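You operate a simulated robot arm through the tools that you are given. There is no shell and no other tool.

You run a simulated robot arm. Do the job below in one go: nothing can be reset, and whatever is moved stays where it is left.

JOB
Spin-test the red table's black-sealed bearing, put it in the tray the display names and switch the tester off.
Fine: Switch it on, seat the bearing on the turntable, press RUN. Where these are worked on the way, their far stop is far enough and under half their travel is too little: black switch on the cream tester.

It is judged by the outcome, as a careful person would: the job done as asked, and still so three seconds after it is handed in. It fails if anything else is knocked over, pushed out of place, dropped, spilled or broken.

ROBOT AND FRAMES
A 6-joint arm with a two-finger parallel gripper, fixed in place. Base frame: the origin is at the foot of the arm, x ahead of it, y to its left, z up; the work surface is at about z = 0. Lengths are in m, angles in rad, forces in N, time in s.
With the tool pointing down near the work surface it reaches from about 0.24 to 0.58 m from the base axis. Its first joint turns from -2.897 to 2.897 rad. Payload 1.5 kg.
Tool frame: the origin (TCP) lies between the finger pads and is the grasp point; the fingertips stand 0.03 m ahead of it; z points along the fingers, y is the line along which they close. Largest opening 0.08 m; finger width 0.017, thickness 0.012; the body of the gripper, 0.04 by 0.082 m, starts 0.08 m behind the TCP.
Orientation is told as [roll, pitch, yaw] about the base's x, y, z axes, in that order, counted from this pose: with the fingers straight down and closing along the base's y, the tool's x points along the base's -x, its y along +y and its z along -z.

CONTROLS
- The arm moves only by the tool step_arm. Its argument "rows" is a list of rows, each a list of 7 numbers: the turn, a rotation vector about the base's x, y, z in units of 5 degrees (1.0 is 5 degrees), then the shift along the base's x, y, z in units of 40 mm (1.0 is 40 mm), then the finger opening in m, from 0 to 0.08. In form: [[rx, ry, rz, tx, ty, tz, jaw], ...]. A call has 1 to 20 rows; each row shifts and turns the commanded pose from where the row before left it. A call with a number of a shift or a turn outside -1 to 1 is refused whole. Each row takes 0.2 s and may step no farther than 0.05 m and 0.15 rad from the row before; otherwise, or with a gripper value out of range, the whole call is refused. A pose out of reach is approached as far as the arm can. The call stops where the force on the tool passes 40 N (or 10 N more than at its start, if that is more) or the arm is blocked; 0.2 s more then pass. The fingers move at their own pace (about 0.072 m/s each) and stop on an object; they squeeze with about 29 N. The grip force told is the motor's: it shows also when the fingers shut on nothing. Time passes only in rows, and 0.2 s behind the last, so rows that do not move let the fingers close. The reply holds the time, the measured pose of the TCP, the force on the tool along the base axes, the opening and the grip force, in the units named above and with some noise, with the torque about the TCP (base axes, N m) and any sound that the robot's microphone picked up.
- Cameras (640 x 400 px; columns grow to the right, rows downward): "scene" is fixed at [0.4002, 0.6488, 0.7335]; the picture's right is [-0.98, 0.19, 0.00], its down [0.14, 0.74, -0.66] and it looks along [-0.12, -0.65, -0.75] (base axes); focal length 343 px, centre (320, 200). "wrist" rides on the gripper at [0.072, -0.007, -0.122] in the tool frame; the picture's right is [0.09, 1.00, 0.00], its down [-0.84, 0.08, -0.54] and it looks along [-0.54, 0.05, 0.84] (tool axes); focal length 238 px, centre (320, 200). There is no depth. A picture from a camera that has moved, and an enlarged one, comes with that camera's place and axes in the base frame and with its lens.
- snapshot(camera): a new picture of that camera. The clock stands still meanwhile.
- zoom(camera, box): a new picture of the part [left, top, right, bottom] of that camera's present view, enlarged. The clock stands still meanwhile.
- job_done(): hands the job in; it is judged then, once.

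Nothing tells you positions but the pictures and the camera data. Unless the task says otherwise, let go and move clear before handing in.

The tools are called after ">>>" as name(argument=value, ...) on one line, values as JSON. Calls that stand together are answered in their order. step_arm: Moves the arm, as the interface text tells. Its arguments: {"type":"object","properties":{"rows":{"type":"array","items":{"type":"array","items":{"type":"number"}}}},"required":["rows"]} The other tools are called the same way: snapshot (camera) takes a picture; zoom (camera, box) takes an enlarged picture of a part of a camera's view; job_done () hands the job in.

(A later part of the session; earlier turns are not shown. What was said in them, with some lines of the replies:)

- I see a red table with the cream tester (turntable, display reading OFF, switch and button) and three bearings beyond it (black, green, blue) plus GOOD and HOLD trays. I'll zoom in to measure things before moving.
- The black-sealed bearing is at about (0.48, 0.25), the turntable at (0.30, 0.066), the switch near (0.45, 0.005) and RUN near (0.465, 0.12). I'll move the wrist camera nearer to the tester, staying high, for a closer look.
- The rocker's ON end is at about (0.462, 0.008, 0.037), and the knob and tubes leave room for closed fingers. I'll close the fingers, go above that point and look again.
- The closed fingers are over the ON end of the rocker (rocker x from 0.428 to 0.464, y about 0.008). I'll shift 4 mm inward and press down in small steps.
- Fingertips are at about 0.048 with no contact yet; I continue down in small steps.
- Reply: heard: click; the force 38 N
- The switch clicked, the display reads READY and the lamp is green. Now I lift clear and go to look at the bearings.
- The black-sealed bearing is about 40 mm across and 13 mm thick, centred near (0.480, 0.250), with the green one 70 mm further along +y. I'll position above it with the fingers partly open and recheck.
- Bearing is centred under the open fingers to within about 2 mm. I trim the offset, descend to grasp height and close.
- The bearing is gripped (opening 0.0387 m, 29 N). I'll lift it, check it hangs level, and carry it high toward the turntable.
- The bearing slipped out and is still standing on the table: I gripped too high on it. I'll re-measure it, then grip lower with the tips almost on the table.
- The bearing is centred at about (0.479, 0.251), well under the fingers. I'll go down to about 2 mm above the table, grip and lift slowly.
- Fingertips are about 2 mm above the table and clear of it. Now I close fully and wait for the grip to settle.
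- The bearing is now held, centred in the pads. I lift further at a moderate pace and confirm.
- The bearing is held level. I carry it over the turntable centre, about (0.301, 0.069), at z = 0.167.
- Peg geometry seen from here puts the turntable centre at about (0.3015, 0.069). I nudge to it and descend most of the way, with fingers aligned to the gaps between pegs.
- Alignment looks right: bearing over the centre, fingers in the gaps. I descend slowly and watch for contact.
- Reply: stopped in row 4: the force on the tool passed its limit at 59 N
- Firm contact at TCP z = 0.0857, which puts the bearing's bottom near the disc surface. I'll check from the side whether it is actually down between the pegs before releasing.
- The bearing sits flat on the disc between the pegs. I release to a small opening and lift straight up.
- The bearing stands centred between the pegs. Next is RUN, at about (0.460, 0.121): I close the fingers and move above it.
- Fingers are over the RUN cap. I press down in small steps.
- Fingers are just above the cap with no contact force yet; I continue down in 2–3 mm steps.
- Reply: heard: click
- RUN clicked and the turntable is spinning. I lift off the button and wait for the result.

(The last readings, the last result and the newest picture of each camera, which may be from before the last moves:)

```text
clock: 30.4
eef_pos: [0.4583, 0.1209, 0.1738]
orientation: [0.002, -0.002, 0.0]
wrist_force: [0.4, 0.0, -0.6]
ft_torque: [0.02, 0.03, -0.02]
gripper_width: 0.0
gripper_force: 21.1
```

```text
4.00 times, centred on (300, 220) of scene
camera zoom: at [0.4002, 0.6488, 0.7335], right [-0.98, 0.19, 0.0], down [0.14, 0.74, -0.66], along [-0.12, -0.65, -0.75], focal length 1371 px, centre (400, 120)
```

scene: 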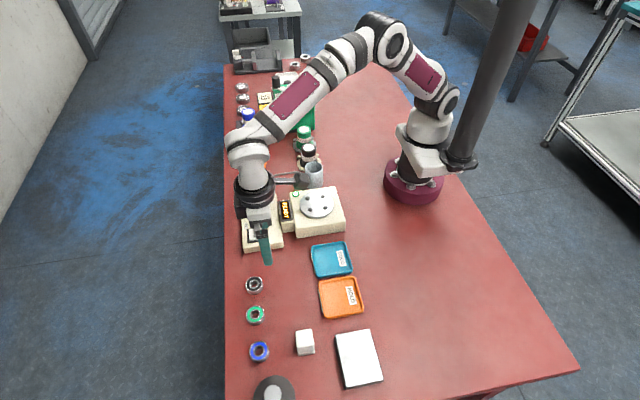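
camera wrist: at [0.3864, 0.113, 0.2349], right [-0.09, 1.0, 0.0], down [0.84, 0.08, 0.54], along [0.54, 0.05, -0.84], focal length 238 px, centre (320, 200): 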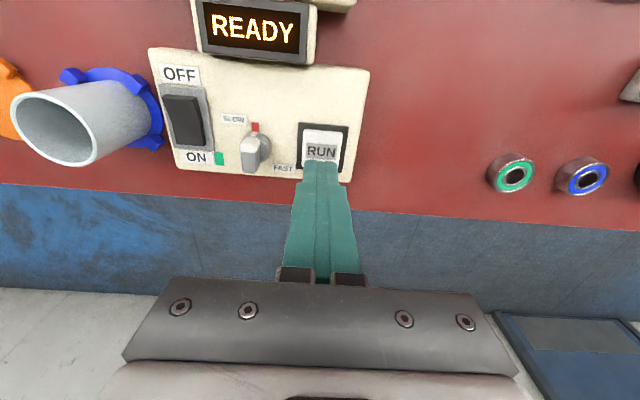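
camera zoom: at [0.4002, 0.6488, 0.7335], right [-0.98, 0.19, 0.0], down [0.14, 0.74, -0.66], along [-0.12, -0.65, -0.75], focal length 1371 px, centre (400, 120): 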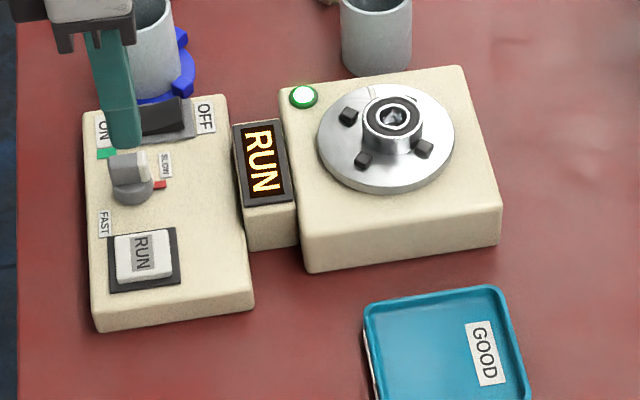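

The display still says RUN. I use the time to move back, high above the turntable, and wait.

>>> step_arm(rows=[[0, 0, 0, -0.77, -0.255, 0.1, 0], [0, 0, 0, -0.77, -0.255, 0.1, 0.06], [0, 0, 0, -0.77, -0.255, 0, 0.06], [0, 0, 0, -0.77, -0.255, 0, 0.06], [0, 0, 0, -0.77, -0.255, 0, 0.06], [0, 0, 0, 0, 0, 0, 0.06], [0, 0, 0, 0, 0, 0, 0.06], [0, 0, 0, 0, 0, 0, 0.06], [0, 0, 0, 0, 0, 0, 0.06], [0, 0, 0, 0, 0, 0, 0.06], [0, 0, 0, 0, 0, 0, 0.06], [0, 0, 0, 0, 0, 0, 0.06]])

>>> snapshot(camera="wrist")

>>> zoom(camera="scene", box=[220, 170, 380, 270])

```text
clock: 33.0
eef_pos: [0.302, 0.071, 0.1809]
orientation: [0.002, 0.0, 0.0]
wrist_force: [-0.1, -0.3, 0.0]
ft_torque: [0.0, 0.0, 0.03]
gripper_width: 0.0601
gripper_force: 0.0
```

```text
taken
camera wrist: at [0.2304, 0.0633, 0.3042], right [-0.09, 1.0, 0.0], down [0.84, 0.08, 0.54], along [0.54, 0.05, -0.84], focal length 238 px, centre (320, 200)
```

wrist: 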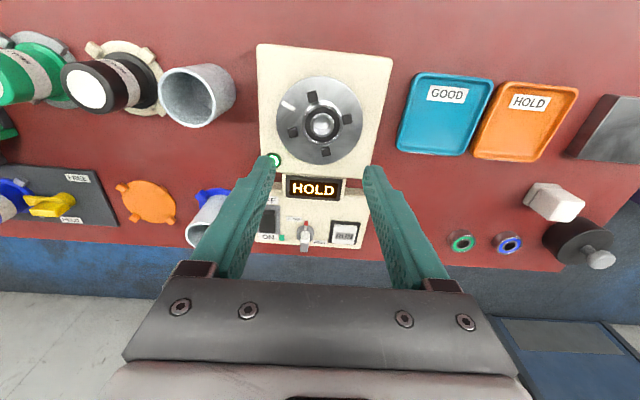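

```text
4.00 times, centred on (300, 220) of scene
camera zoom: at [0.4002, 0.6488, 0.7335], right [-0.98, 0.19, 0.0], down [0.14, 0.74, -0.66], along [-0.12, -0.65, -0.75], focal length 1371 px, centre (400, 120)
```

zoom: 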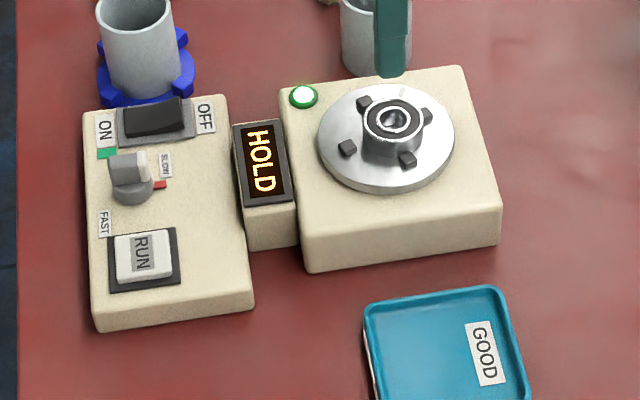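

The display reads HOLD. I wait a little more to be sure it is final and the turntable has stopped, then look at the peg angle.

>>> step_arm(rows=[[0, 0, 0, 0, 0, 0, 0.06], [0, 0, 0, 0, 0, 0, 0.06], [0, 0, 0, 0, 0, 0, 0.06], [0, 0, 0, 0, 0, 0, 0.06], [0, 0, 0, 0, 0, 0, 0.06], [0, 0, 0, 0, 0, 0, 0.06], [0, 0, 0, 0, 0, 0, 0.06], [0, 0, 0, 0, 0, 0, 0.06]])

>>> zoom(camera="wrist", box=[240, 40, 400, 210])

>>> zoom(camera="scene", box=[280, 160, 380, 330])

```text
clock: 34.8
eef_pos: [0.3026, 0.0713, 0.1828]
orientation: [0.001, -0.001, 0.001]
wrist_force: [0.9, -0.1, -0.7]
ft_torque: [-0.02, -0.04, -0.01]
gripper_width: 0.06
gripper_force: 0.0
```

```text
2.35 times, centred on (320, 125) of wrist
camera zoom: at [0.2304, 0.0634, 0.3042], right [-0.09, 1.0, 0.0], down [0.84, 0.08, 0.54], along [0.54, 0.05, -0.84], focal length 561 px, centre (320, 376)
```

zoom: 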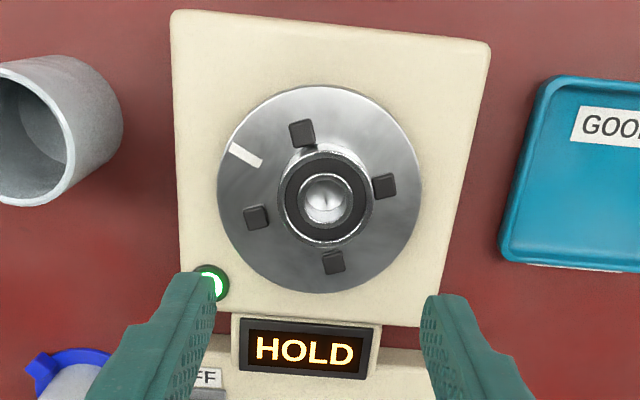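

```text
2.35 times, centred on (330, 245) of scene
camera zoom: at [0.4002, 0.6488, 0.7335], right [-0.98, 0.19, 0.0], down [0.14, 0.74, -0.66], along [-0.12, -0.65, -0.75], focal length 806 px, centre (296, 94)
```

zoom: 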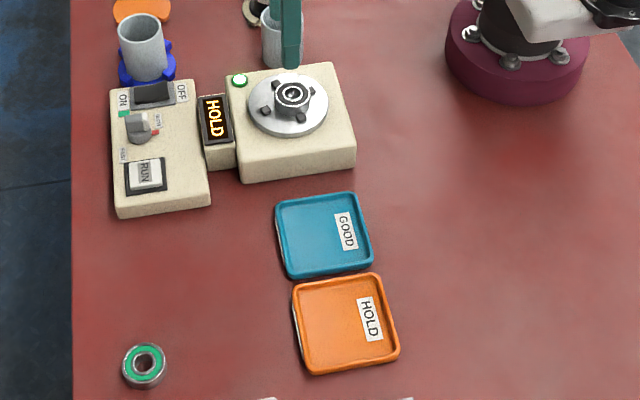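

HOLD is final, and the turntable stopped with its pegs at about 19° from the x axis, so the finger gaps are at about 64°. I'll turn the gripper −26° and centre at about (0.298, 0.070) before checking again.

>>> step_arm(rows=[[0, 0, -0.867, -0.02, 0, 0, 0.055], [0, 0, -0.867, -0.02, 0, 0, 0.055], [0, 0, -0.867, -0.02, 0, 0, 0.055], [0, 0, -0.867, -0.02, 0, 0, 0.055], [0, 0, -0.867, -0.02, 0, 0, 0.055], [0, 0, -0.867, -0.015, -0.02, 0, 0.055], [0, 0, 0, 0, 0, -0.7, 0.055], [0, 0, 0, 0, 0, -0.6, 0.055], [0, 0, 0, 0, 0, 0, 0.055]])

>>> snapshot(camera="wrist")

>>> zoom(camera="wrist", box=[220, 60, 420, 220])

>>> zoom(camera="scene", box=[280, 150, 360, 230])

```text
clock: 36.8
eef_pos: [0.2996, 0.0699, 0.1291]
orientation: [0.003, -0.002, -0.453]
wrist_force: [-0.2, 0.2, 0.5]
ft_torque: [0.03, 0.01, 0.01]
gripper_width: 0.0551
gripper_force: 0.1
```

```text
taken
camera wrist: at [0.2302, 0.0945, 0.2517], right [0.35, 0.94, 0.0], down [0.78, -0.3, 0.54], along [0.51, -0.19, -0.84], focal length 238 px, centre (320, 200)
```

wrist: 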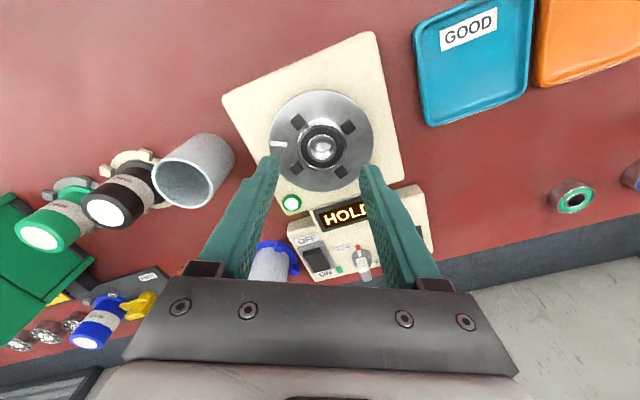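

```text
2.50 times, centred on (320, 140) of wrist
camera zoom: at [0.2302, 0.0945, 0.2517], right [0.35, 0.94, 0.0], down [0.78, -0.3, 0.54], along [0.51, -0.19, -0.84], focal length 596 px, centre (320, 350)
```

zoom: 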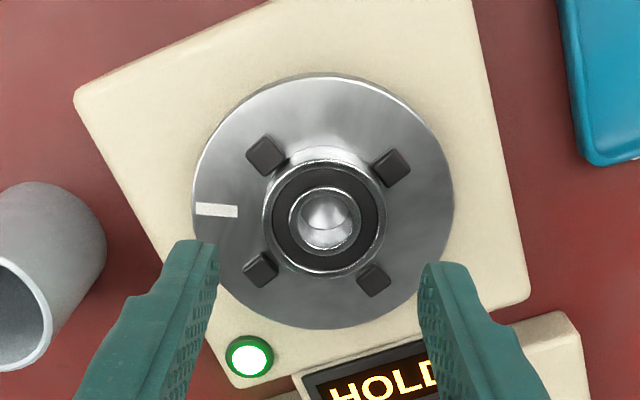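

```text
5.00 times, centred on (320, 190) of scene
camera zoom: at [0.4002, 0.6488, 0.7335], right [-0.98, 0.19, 0.0], down [0.14, 0.74, -0.66], along [-0.12, -0.65, -0.75], focal length 1714 px, centre (320, 250)
```

zoom: 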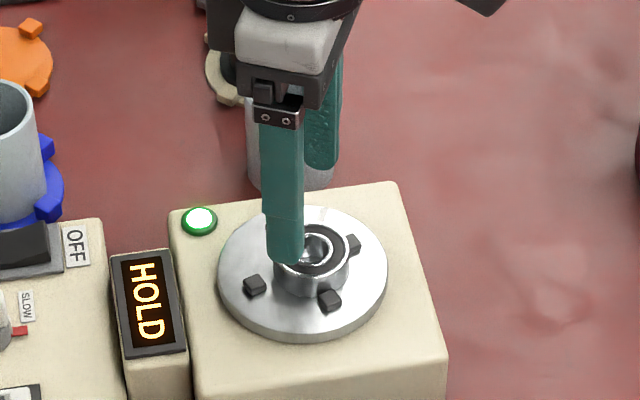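

The rotated fingers line up with the gaps, and the bearing is within 2 mm of the TCP. I descend to the same height I released from.

>>> step_arm(rows=[[0, 0, 0, 0, 0.01, -0.45, 0.055], [0, 0, 0, 0, 0, -0.4, 0.055], [0, 0, 0, 0, 0, -0.13, 0.055], [0, 0, 0, 0, 0, -0.08, 0.055], [0, 0, 0, 0, 0, 0, 0.055]])

>>> zoom(camera="wrist", box=[240, 80, 400, 210])

>>> zoom(camera="scene", box=[290, 160, 350, 220])

```text
clock: 38.0
eef_pos: [0.2993, 0.0699, 0.0867]
orientation: [0.002, -0.002, -0.455]
wrist_force: [0.3, 0.3, -0.1]
ft_torque: [-0.04, 0.06, 0.01]
gripper_width: 0.0551
gripper_force: 0.1
```

```text
3.08 times, centred on (320, 145) of wrist
camera zoom: at [0.2305, 0.095, 0.2098], right [0.35, 0.94, 0.0], down [0.78, -0.3, 0.54], along [0.51, -0.19, -0.84], focal length 733 px, centre (320, 369)
```

zoom: 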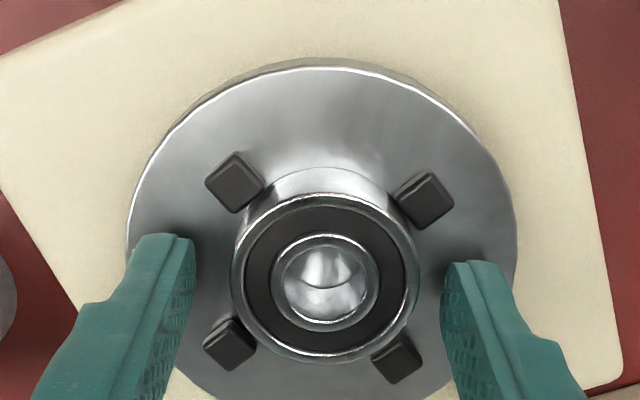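

```text
6.67 times, centred on (320, 190) of scene
camera zoom: at [0.4002, 0.6488, 0.7335], right [-0.98, 0.19, 0.0], down [0.14, 0.74, -0.66], along [-0.12, -0.65, -0.75], focal length 2285 px, centre (320, 267)
```

zoom: 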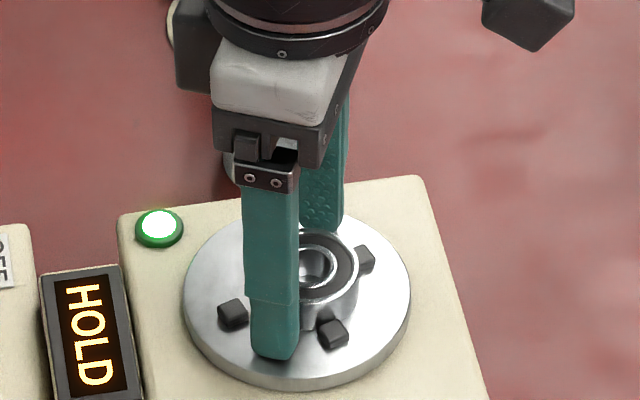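

Fingers straddle the bearing in the gaps. I lower another 1.5 mm for a good bite, then close and lift slowly.

>>> step_arm(rows=[[0, 0, 0, 0, 0, -0.04, 0.055], [0, 0, 0, 0, 0, 0, 0], [0, 0, 0, 0, 0, 0, 0], [0, 0, 0, 0, 0, 0, 0], [0, 0, 0, 0, 0, 0, 0], [0, 0, 0, 0, 0, 0, 0]])

>>> zoom(camera="wrist", box=[240, 80, 400, 210])

```text
clock: 39.4
eef_pos: [0.2993, 0.07, 0.0867]
orientation: [0.002, -0.001, -0.455]
wrist_force: [2.6, 1.4, 1.1]
ft_torque: [0.02, -0.02, -0.01]
gripper_width: 0.0384
gripper_force: 29.0
```

```text
3.08 times, centred on (320, 145) of wrist
camera zoom: at [0.2307, 0.0948, 0.2085], right [0.35, 0.94, 0.0], down [0.78, -0.3, 0.54], along [0.51, -0.19, -0.84], focal length 733 px, centre (320, 369)
```

zoom: 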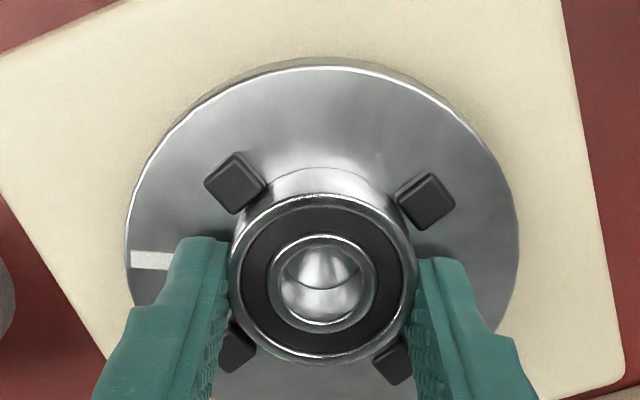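

Gripped at 0.0384 m. I lift slowly and check that it comes along.

>>> step_arm(rows=[[0, 0, 0, 0, 0, 0.05, 0], [0, 0, 0, 0, 0, 0.1, 0], [0, 0, 0, 0, 0, 0.2, 0], [0, 0, 0, 0, 0, 0.3, 0], [0, 0, 0, 0, 0, 0.4, 0], [0, 0, 0, 0, 0, 0.5, 0], [0, 0, 0, 0, 0, 0.5, 0], [0, 0, 0, 0, 0, 0.3, 0], [0, 0, 0, 0, 0, 0, 0]])

>>> snapshot(camera="wrist")

>>> zoom(camera="scene", box=[280, 130, 400, 330])

```text
clock: 41.4
eef_pos: [0.2998, 0.0694, 0.1799]
orientation: [0.001, -0.002, -0.452]
wrist_force: [-0.4, 0.0, -0.8]
ft_torque: [0.01, -0.01, 0.0]
gripper_width: 0.0384
gripper_force: 28.7
```

```text
taken
camera wrist: at [0.2308, 0.0944, 0.3031], right [0.35, 0.94, 0.0], down [0.79, -0.3, 0.54], along [0.51, -0.19, -0.84], focal length 238 px, centre (320, 200)
```

wrist: 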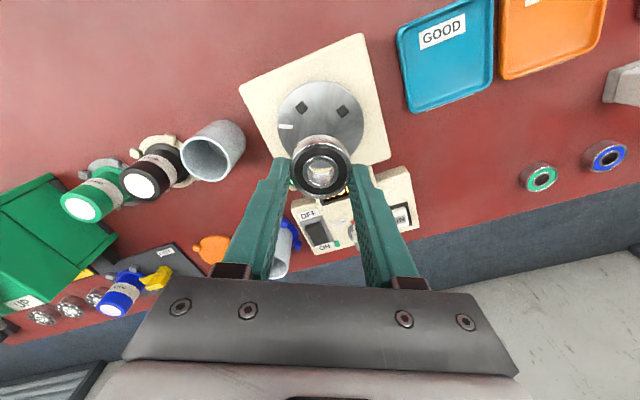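

```text
2.00 times, centred on (340, 230) of scene
camera zoom: at [0.4002, 0.6488, 0.7335], right [-0.98, 0.19, 0.0], down [0.14, 0.74, -0.66], along [-0.12, -0.65, -0.75], focal length 686 px, centre (280, 140)
```

zoom: 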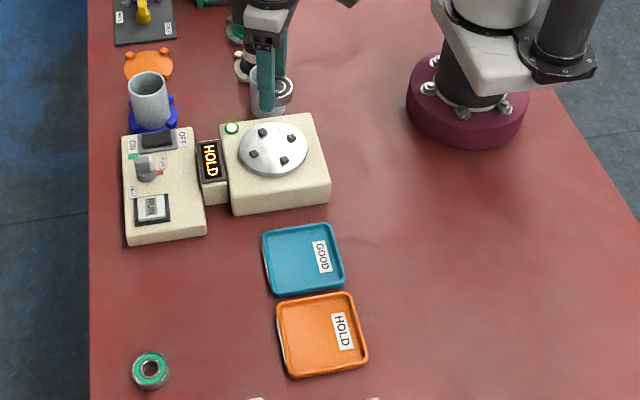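

The bearing is held and clear of the turntable. The HOLD tray is centred near (0.288, 0.318); I carry the bearing there high, turning the gripper a further −19° so the fingers lie toward the tray's diagonal.

>>> step_arm(rows=[[0, 0, 0, -0.037, 0.777, 0, 0], [0, 0, 0, -0.037, 0.777, 0, 0], [0, 0, -0.95, -0.037, 0.777, 0, 0], [0, 0, -0.95, -0.037, 0.777, 0, 0], [0, 0, -0.95, -0.037, 0.777, 0, 0], [0, 0, -0.95, -0.037, 0.777, 0, 0], [0, 0, 0, -0.037, 0.777, 0, 0], [0, 0, 0, -0.037, 0.777, 0, 0], [0, 0, 0, 0, 0, -0.7, 0], [0, 0, 0, 0, 0, -0.6, 0], [0, 0, 0, 0, 0, 0, 0]])

>>> snapshot(camera="wrist")

>>> zoom(camera="scene", box=[280, 210, 400, 340])

```text
clock: 43.8
eef_pos: [0.2864, 0.3189, 0.1275]
orientation: [0.0, -0.001, -0.786]
wrist_force: [-1.0, 0.8, -0.9]
ft_torque: [-0.03, -0.04, 0.03]
gripper_width: 0.0387
gripper_force: 29.6
```

```text
taken
camera wrist: at [0.2303, 0.3646, 0.2506], right [0.64, 0.77, 0.0], down [0.65, -0.54, 0.54], along [0.42, -0.35, -0.84], focal length 238 px, centre (320, 200)
```

wrist: 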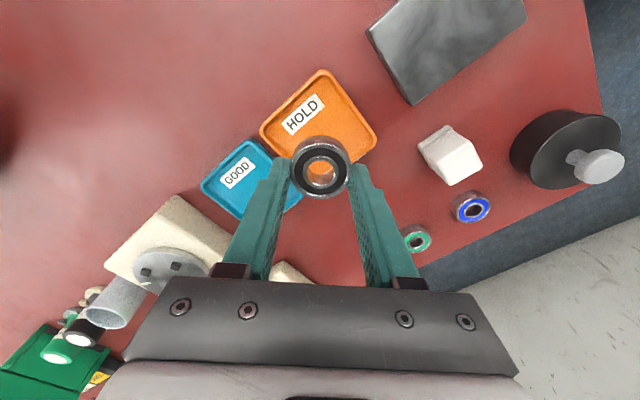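

```text
3.08 times, centred on (340, 275) of scene
camera zoom: at [0.4002, 0.6488, 0.7335], right [-0.98, 0.19, 0.0], down [0.14, 0.74, -0.66], along [-0.12, -0.65, -0.75], focal length 1055 px, centre (258, -31)
```

zoom: 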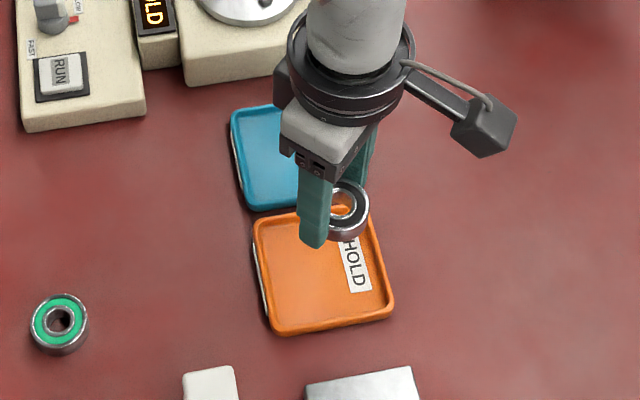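

The tray centre measures (0.2875, 0.315), so I trim by 3 mm and lower. Then I take small steps until the bearing touches the tray floor.

>>> step_arm(rows=[[0, 0, 0, 0.03, -0.08, -0.6, 0], [0, 0, 0, 0, 0, -0.6, 0], [0, 0, 0, 0, 0, -0.5, 0], [0, 0, 0, 0, 0, -0.2, 0], [0, 0, 0, 0, 0, -0.1, 0], [0, 0, 0, 0, 0, 0, 0]])

>>> zoom(camera="wrist", box=[220, 60, 420, 220])

```text
clock: 45.2
eef_pos: [0.2898, 0.3153, 0.0472]
orientation: [0.001, -0.001, -0.785]
wrist_force: [0.3, -0.4, 0.0]
ft_torque: [-0.03, 0.0, 0.06]
gripper_width: 0.0382
gripper_force: 28.9
```

```text
2.50 times, centred on (320, 140) of wrist
camera zoom: at [0.2314, 0.3608, 0.1705], right [0.64, 0.77, 0.0], down [0.65, -0.54, 0.54], along [0.42, -0.35, -0.84], focal length 596 px, centre (320, 350)
```

zoom: 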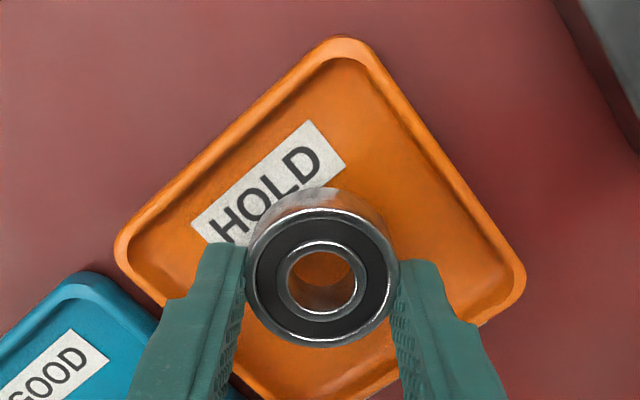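

Bearing is centred above the HOLD tray. I continue down in 2–3 mm steps until touch.

>>> step_arm(rows=[[0, 0, 0, 0, 0, -0.06, 0], [0, 0, 0, 0, 0, -0.06, 0], [0, 0, 0, 0, 0, -0.05, 0], [0, 0, 0, 0, 0, 0, 0]])

```text
clock: 46.2
eef_pos: [0.2882, 0.3143, 0.0403]
orientation: [0.002, -0.002, -0.786]
wrist_force: [-0.1, -0.1, -0.7]
ft_torque: [0.02, -0.02, -0.04]
gripper_width: 0.0384
gripper_force: 28.9
```

>>> step_arm(rows=[[0, 0, 0, 0, 0, -0.04, 0], [0, 0, 0, 0, 0, -0.04, 0], [0, 0, 0, 0, 0, 0, 0]])

```text
clock: 47.0
eef_pos: [0.288, 0.3164, 0.038]
orientation: [0.002, -0.003, -0.783]
wrist_force: [1.1, 0.4, -0.1]
ft_torque: [-0.01, -0.02, 0.01]
gripper_width: 0.0383
gripper_force: 29.4
```

No contact yet, so I go on in about 1.5 mm steps.

>>> step_arm(rows=[[0, 0, 0, 0, 0, -0.035, 0], [0, 0, 0, 0, 0, -0.035, 0], [0, 0, 0, 0, 0, 0, 0]])

```text
clock: 47.8
eef_pos: [0.2875, 0.3148, 0.037]
orientation: [0.001, -0.002, -0.785]
wrist_force: [-3.9, -4.4, 20.6]
ft_torque: [-0.14, 0.14, -0.06]
gripper_width: 0.0386
gripper_force: 29.3
```

The bearing is on the tray floor (20 N). I ease off a little, open modestly and lift.

>>> step_arm(rows=[[0, 0, 0, 0, 0, 0.025, 0], [0, 0, 0, 0, 0, 0, 0.048], [0, 0, 0, 0, 0, 0, 0.048], [0, 0, 0, 0, 0, 0.2, 0.048], [0, 0, 0, 0, 0, 0.6, 0.048], [0, 0, 0, 0, 0, 0.9, 0.048], [0, 0, 0, 0, 0, 0.9, 0.048], [0, 0, 0, 0, 0, 0.7, 0.048], [0, 0, 0, 0, 0, 0, 0.048]])

>>> snapshot(camera="wrist")

>>> snapshot(camera="scene")

```text
clock: 49.8
eef_pos: [0.2862, 0.3149, 0.1682]
orientation: [0.003, -0.002, -0.786]
wrist_force: [0.1, 0.1, 0.8]
ft_torque: [0.02, 0.03, 0.04]
gripper_width: 0.0478
gripper_force: 0.1
```

```text
taken
camera wrist: at [0.2309, 0.3603, 0.2913], right [0.64, 0.77, 0.0], down [0.65, -0.54, 0.54], along [0.42, -0.35, -0.84], focal length 238 px, centre (320, 200)
```

wrist: 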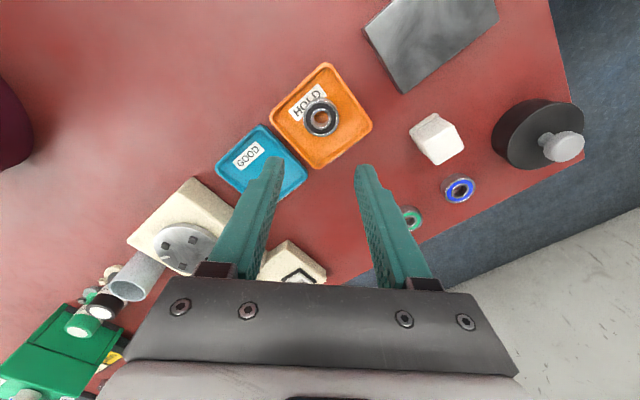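

```text
taken
```

scene: 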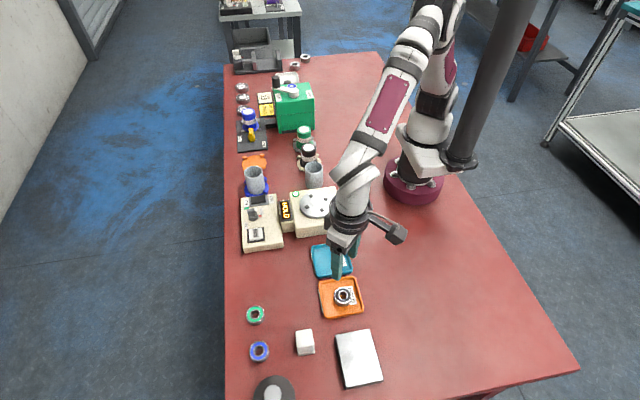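

The bearing lies flat in the HOLD tray. Now I swing back with closed fingers to above the OFF end of the rocker, about (0.4335, 0.008), undoing the yaw.

>>> step_arm(rows=[[0, 0, 0.9, 0.368, -0.767, 0, 0], [0, 0, 0.9, 0.368, -0.767, 0, 0], [0, 0, 0.9, 0.368, -0.767, 0, 0], [0, 0, 0.9, 0.368, -0.767, 0, 0], [0, 0, 0.9, 0.368, -0.767, 0, 0], [0, 0, 0.9, 0.368, -0.767, 0, 0], [0, 0, 0.9, 0.368, -0.767, 0, 0], [0, 0, 0.9, 0.368, -0.767, 0, 0], [0, 0, 0.9, 0.368, -0.767, 0, 0], [0, 0, 0.9, 0.368, -0.767, 0, 0], [0, 0, 0, 0, 0, -0.6, 0], [0, 0, 0, 0, 0, 0, 0]])

>>> snapshot(camera="wrist")

>>> zoom(camera="scene", box=[220, 150, 320, 250])

```text
clock: 52.4
eef_pos: [0.4349, 0.0077, 0.1435]
orientation: [0.001, -0.002, 0.003]
wrist_force: [-0.3, 0.7, -0.2]
ft_torque: [-0.01, 0.01, 0.01]
gripper_width: 0.0
gripper_force: 21.3
```

```text
taken
camera wrist: at [0.3627, 0.0006, 0.2666], right [-0.09, 1.0, 0.0], down [0.84, 0.08, 0.54], along [0.54, 0.05, -0.84], focal length 238 px, centre (320, 200)
```

wrist: 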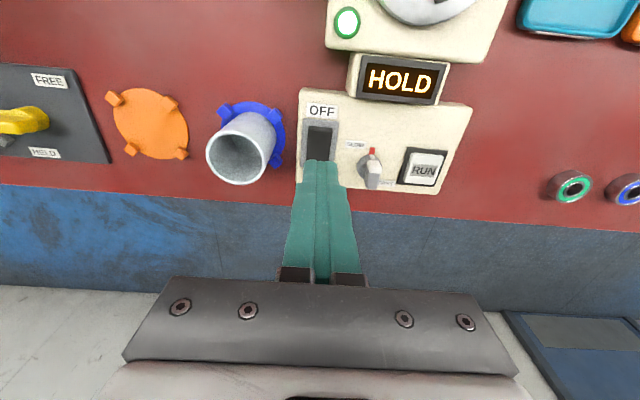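

```text
4.00 times, centred on (270, 200) of scene
camera zoom: at [0.4002, 0.6488, 0.7335], right [-0.98, 0.19, 0.0], down [0.14, 0.74, -0.66], along [-0.12, -0.65, -0.75], focal length 1371 px, centre (520, 200)
```

zoom: 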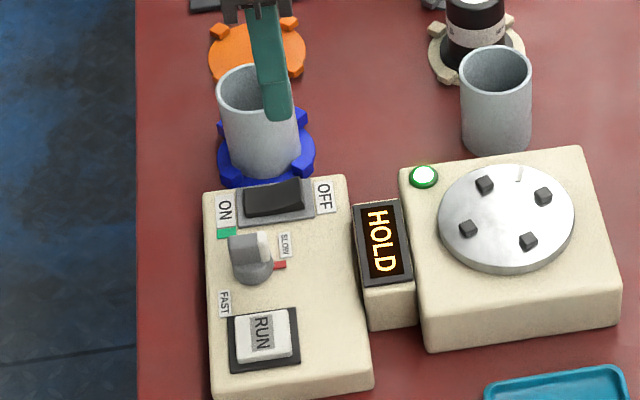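

Fingers are over the raised OFF end. I descend and press in small steps as before.

>>> step_arm(rows=[[0, 0, 0, -0.02, 0, -0.6, 0], [0, 0, 0, 0, 0, -0.6, 0], [0, 0, 0, 0, 0, -0.2, 0], [0, 0, 0, 0, 0, -0.1, 0], [0, 0, 0, 0, 0, -0.1, 0], [0, 0, 0, 0, 0, -0.1, 0], [0, 0, 0, 0, 0, 0, 0]])

>>> zoom(camera="scene", box=[220, 150, 320, 250])

```text
clock: 54.0
eef_pos: [0.434, 0.0098, 0.0752]
orientation: [0.001, 0.0, 0.002]
wrist_force: [-0.3, -0.7, 0.1]
ft_torque: [0.02, 0.01, 0.0]
gripper_width: 0.0
gripper_force: 21.6
```

```text
4.00 times, centred on (270, 200) of scene
camera zoom: at [0.4002, 0.6488, 0.7335], right [-0.98, 0.19, 0.0], down [0.14, 0.74, -0.66], along [-0.12, -0.65, -0.75], focal length 1371 px, centre (520, 200)
```

zoom: 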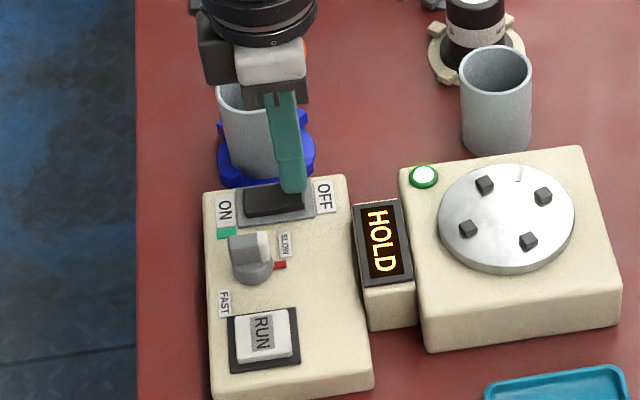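

>>> step_arm(rows=[[0, 0, 0, 0, 0, -0.08, 0], [0, 0, 0, 0, 0, -0.08, 0], [0, 0, 0, 0, 0, -0.06, 0], [0, 0, 0, 0, 0, 0, 0]])

>>> zoom(camera="scene", box=[220, 150, 320, 250])

```text
clock: 55.0
eef_pos: [0.4355, 0.0099, 0.0681]
orientation: [0.003, -0.002, 0.001]
wrist_force: [0.3, 0.8, 0.3]
ft_torque: [0.01, 0.02, 0.02]
gripper_width: 0.0
gripper_force: 21.2
```

```text
4.00 times, centred on (270, 200) of scene
camera zoom: at [0.4002, 0.6488, 0.7335], right [-0.98, 0.19, 0.0], down [0.14, 0.74, -0.66], along [-0.12, -0.65, -0.75], focal length 1371 px, centre (520, 200)
```

zoom: 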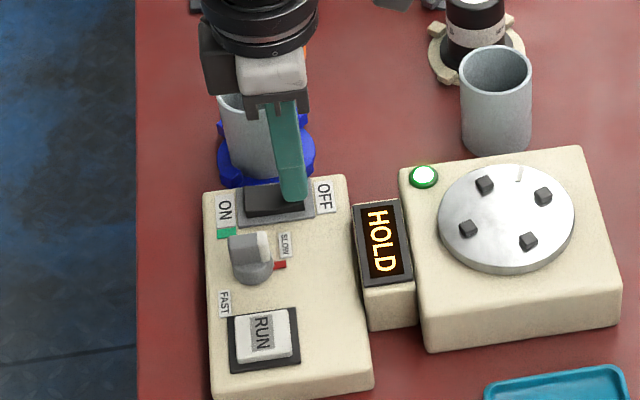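

Not touched yet, and the display still shows HOLD. I go on down in small steps.

>>> step_arm(rows=[[0, 0, 0, 0, 0, -0.06, 0], [0, 0, 0, 0, 0, -0.06, 0], [0, 0, 0, 0, 0, 0, 0]])

>>> zoom(camera="scene", box=[220, 150, 320, 250])

```text
clock: 55.5
eef_pos: [0.4348, 0.0084, 0.0665]
orientation: [0.0, -0.004, 0.0]
wrist_force: [-4.6, -0.9, 8.6]
ft_torque: [-0.06, 0.03, 0.04]
gripper_width: 0.0
gripper_force: 21.2
heard: click
stopped in row 2: the force on the tool passed its limit at 53 N (the readings are from after the stop); the commanded pose is now the measured one
```

```text
4.00 times, centred on (270, 200) of scene
camera zoom: at [0.4002, 0.6488, 0.7335], right [-0.98, 0.19, 0.0], down [0.14, 0.74, -0.66], along [-0.12, -0.65, -0.75], focal length 1371 px, centre (520, 200)
```

zoom: 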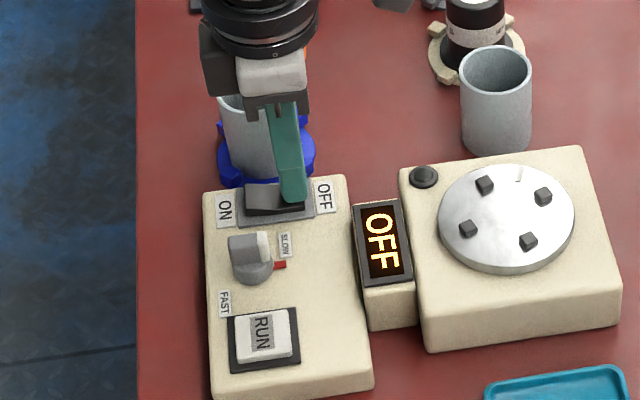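

It clicked: the display reads OFF and the lamp is dark. I lift clear and take a last look at everything.

>>> step_arm(rows=[[0, 0, 0, 0, 0, 0.6, 0], [0, 0, 0, 0, 0, 0.9, 0], [0, 0, 0, 0, 0, 0.9, 0], [0, 0, 0, 0, 0, 0.9, 0], [0, 0, 0, -0.7, 0.3, 0.5, 0], [0, 0, 0, -0.7, 0.3, 0.5, 0], [0, 0, 0, 0, 0, 0, 0], [0, 0, 0, 0, 0, 0, 0], [0, 0, 0, 0, 0, 0, 0]])

>>> snapshot(camera="scene")

>>> zoom(camera="scene", box=[220, 170, 380, 330])

>>> snapshot(camera="wrist")

```text
clock: 57.5
eef_pos: [0.3796, 0.0328, 0.2374]
orientation: [0.002, -0.003, 0.0]
wrist_force: [-0.1, -0.5, -0.2]
ft_torque: [-0.04, -0.02, 0.03]
gripper_width: 0.0
gripper_force: 21.4
```

```text
taken
```

scene: 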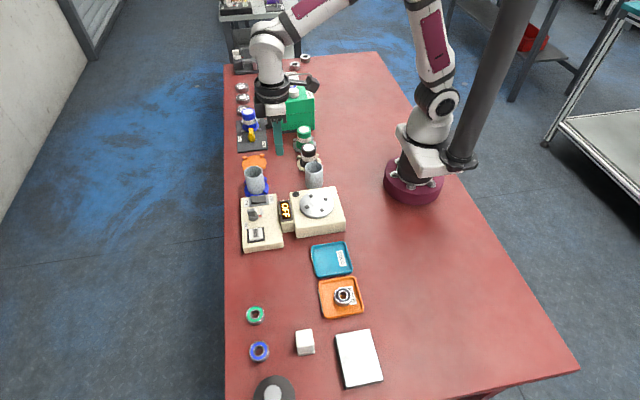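

```text
2.50 times, centred on (300, 250) of scene
camera zoom: at [0.4002, 0.6488, 0.7335], right [-0.98, 0.19, 0.0], down [0.14, 0.74, -0.66], along [-0.12, -0.65, -0.75], focal length 857 px, centre (370, 75)
```

zoom: 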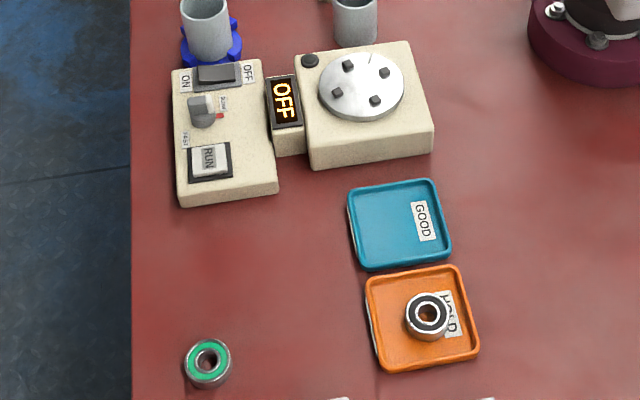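

```text
taken
camera wrist: at [0.3058, 0.0251, 0.3603], right [-0.09, 1.0, 0.0], down [0.84, 0.08, 0.54], along [0.54, 0.05, -0.84], focal length 238 px, centre (320, 200)
```

wrist: 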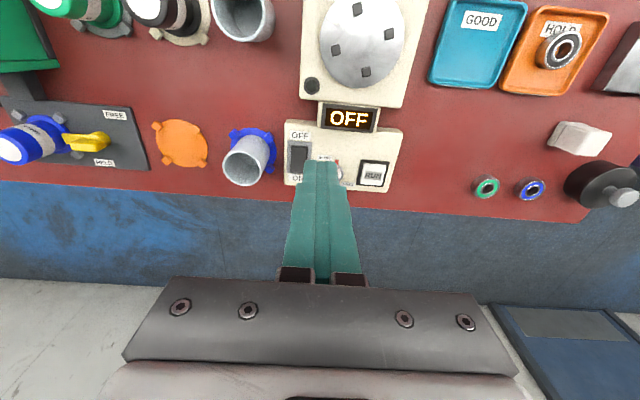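

The black-sealed bearing rests flat in the HOLD tray, the tester reads OFF with its lamp out, and everything else is where it was. The arm is clear, so I hand in the job.

>>> job_done()

```text
The job is handed in.
```

The black-sealed bearing has been spin-tested and is lying flat in the HOLD tray, as the display named. The tester is switched off: its display reads OFF and the lamp is out.

- **Grip slip:** my first grip on the bearing was too high. It slipped out and stayed standing on the table, and the second, lower grip held.
- **Force stops:** the arm passed its force limit twice, at 59 N when the bearing met the turntable and at 53 N on the OFF press. I saw no damage or movement from either.
- **Speed knob:** I did not touch the SLOW/FAST knob, so the test ran at the setting it was already on.

In the last pictures everything else was where it started, and the arm was clear when I handed in.
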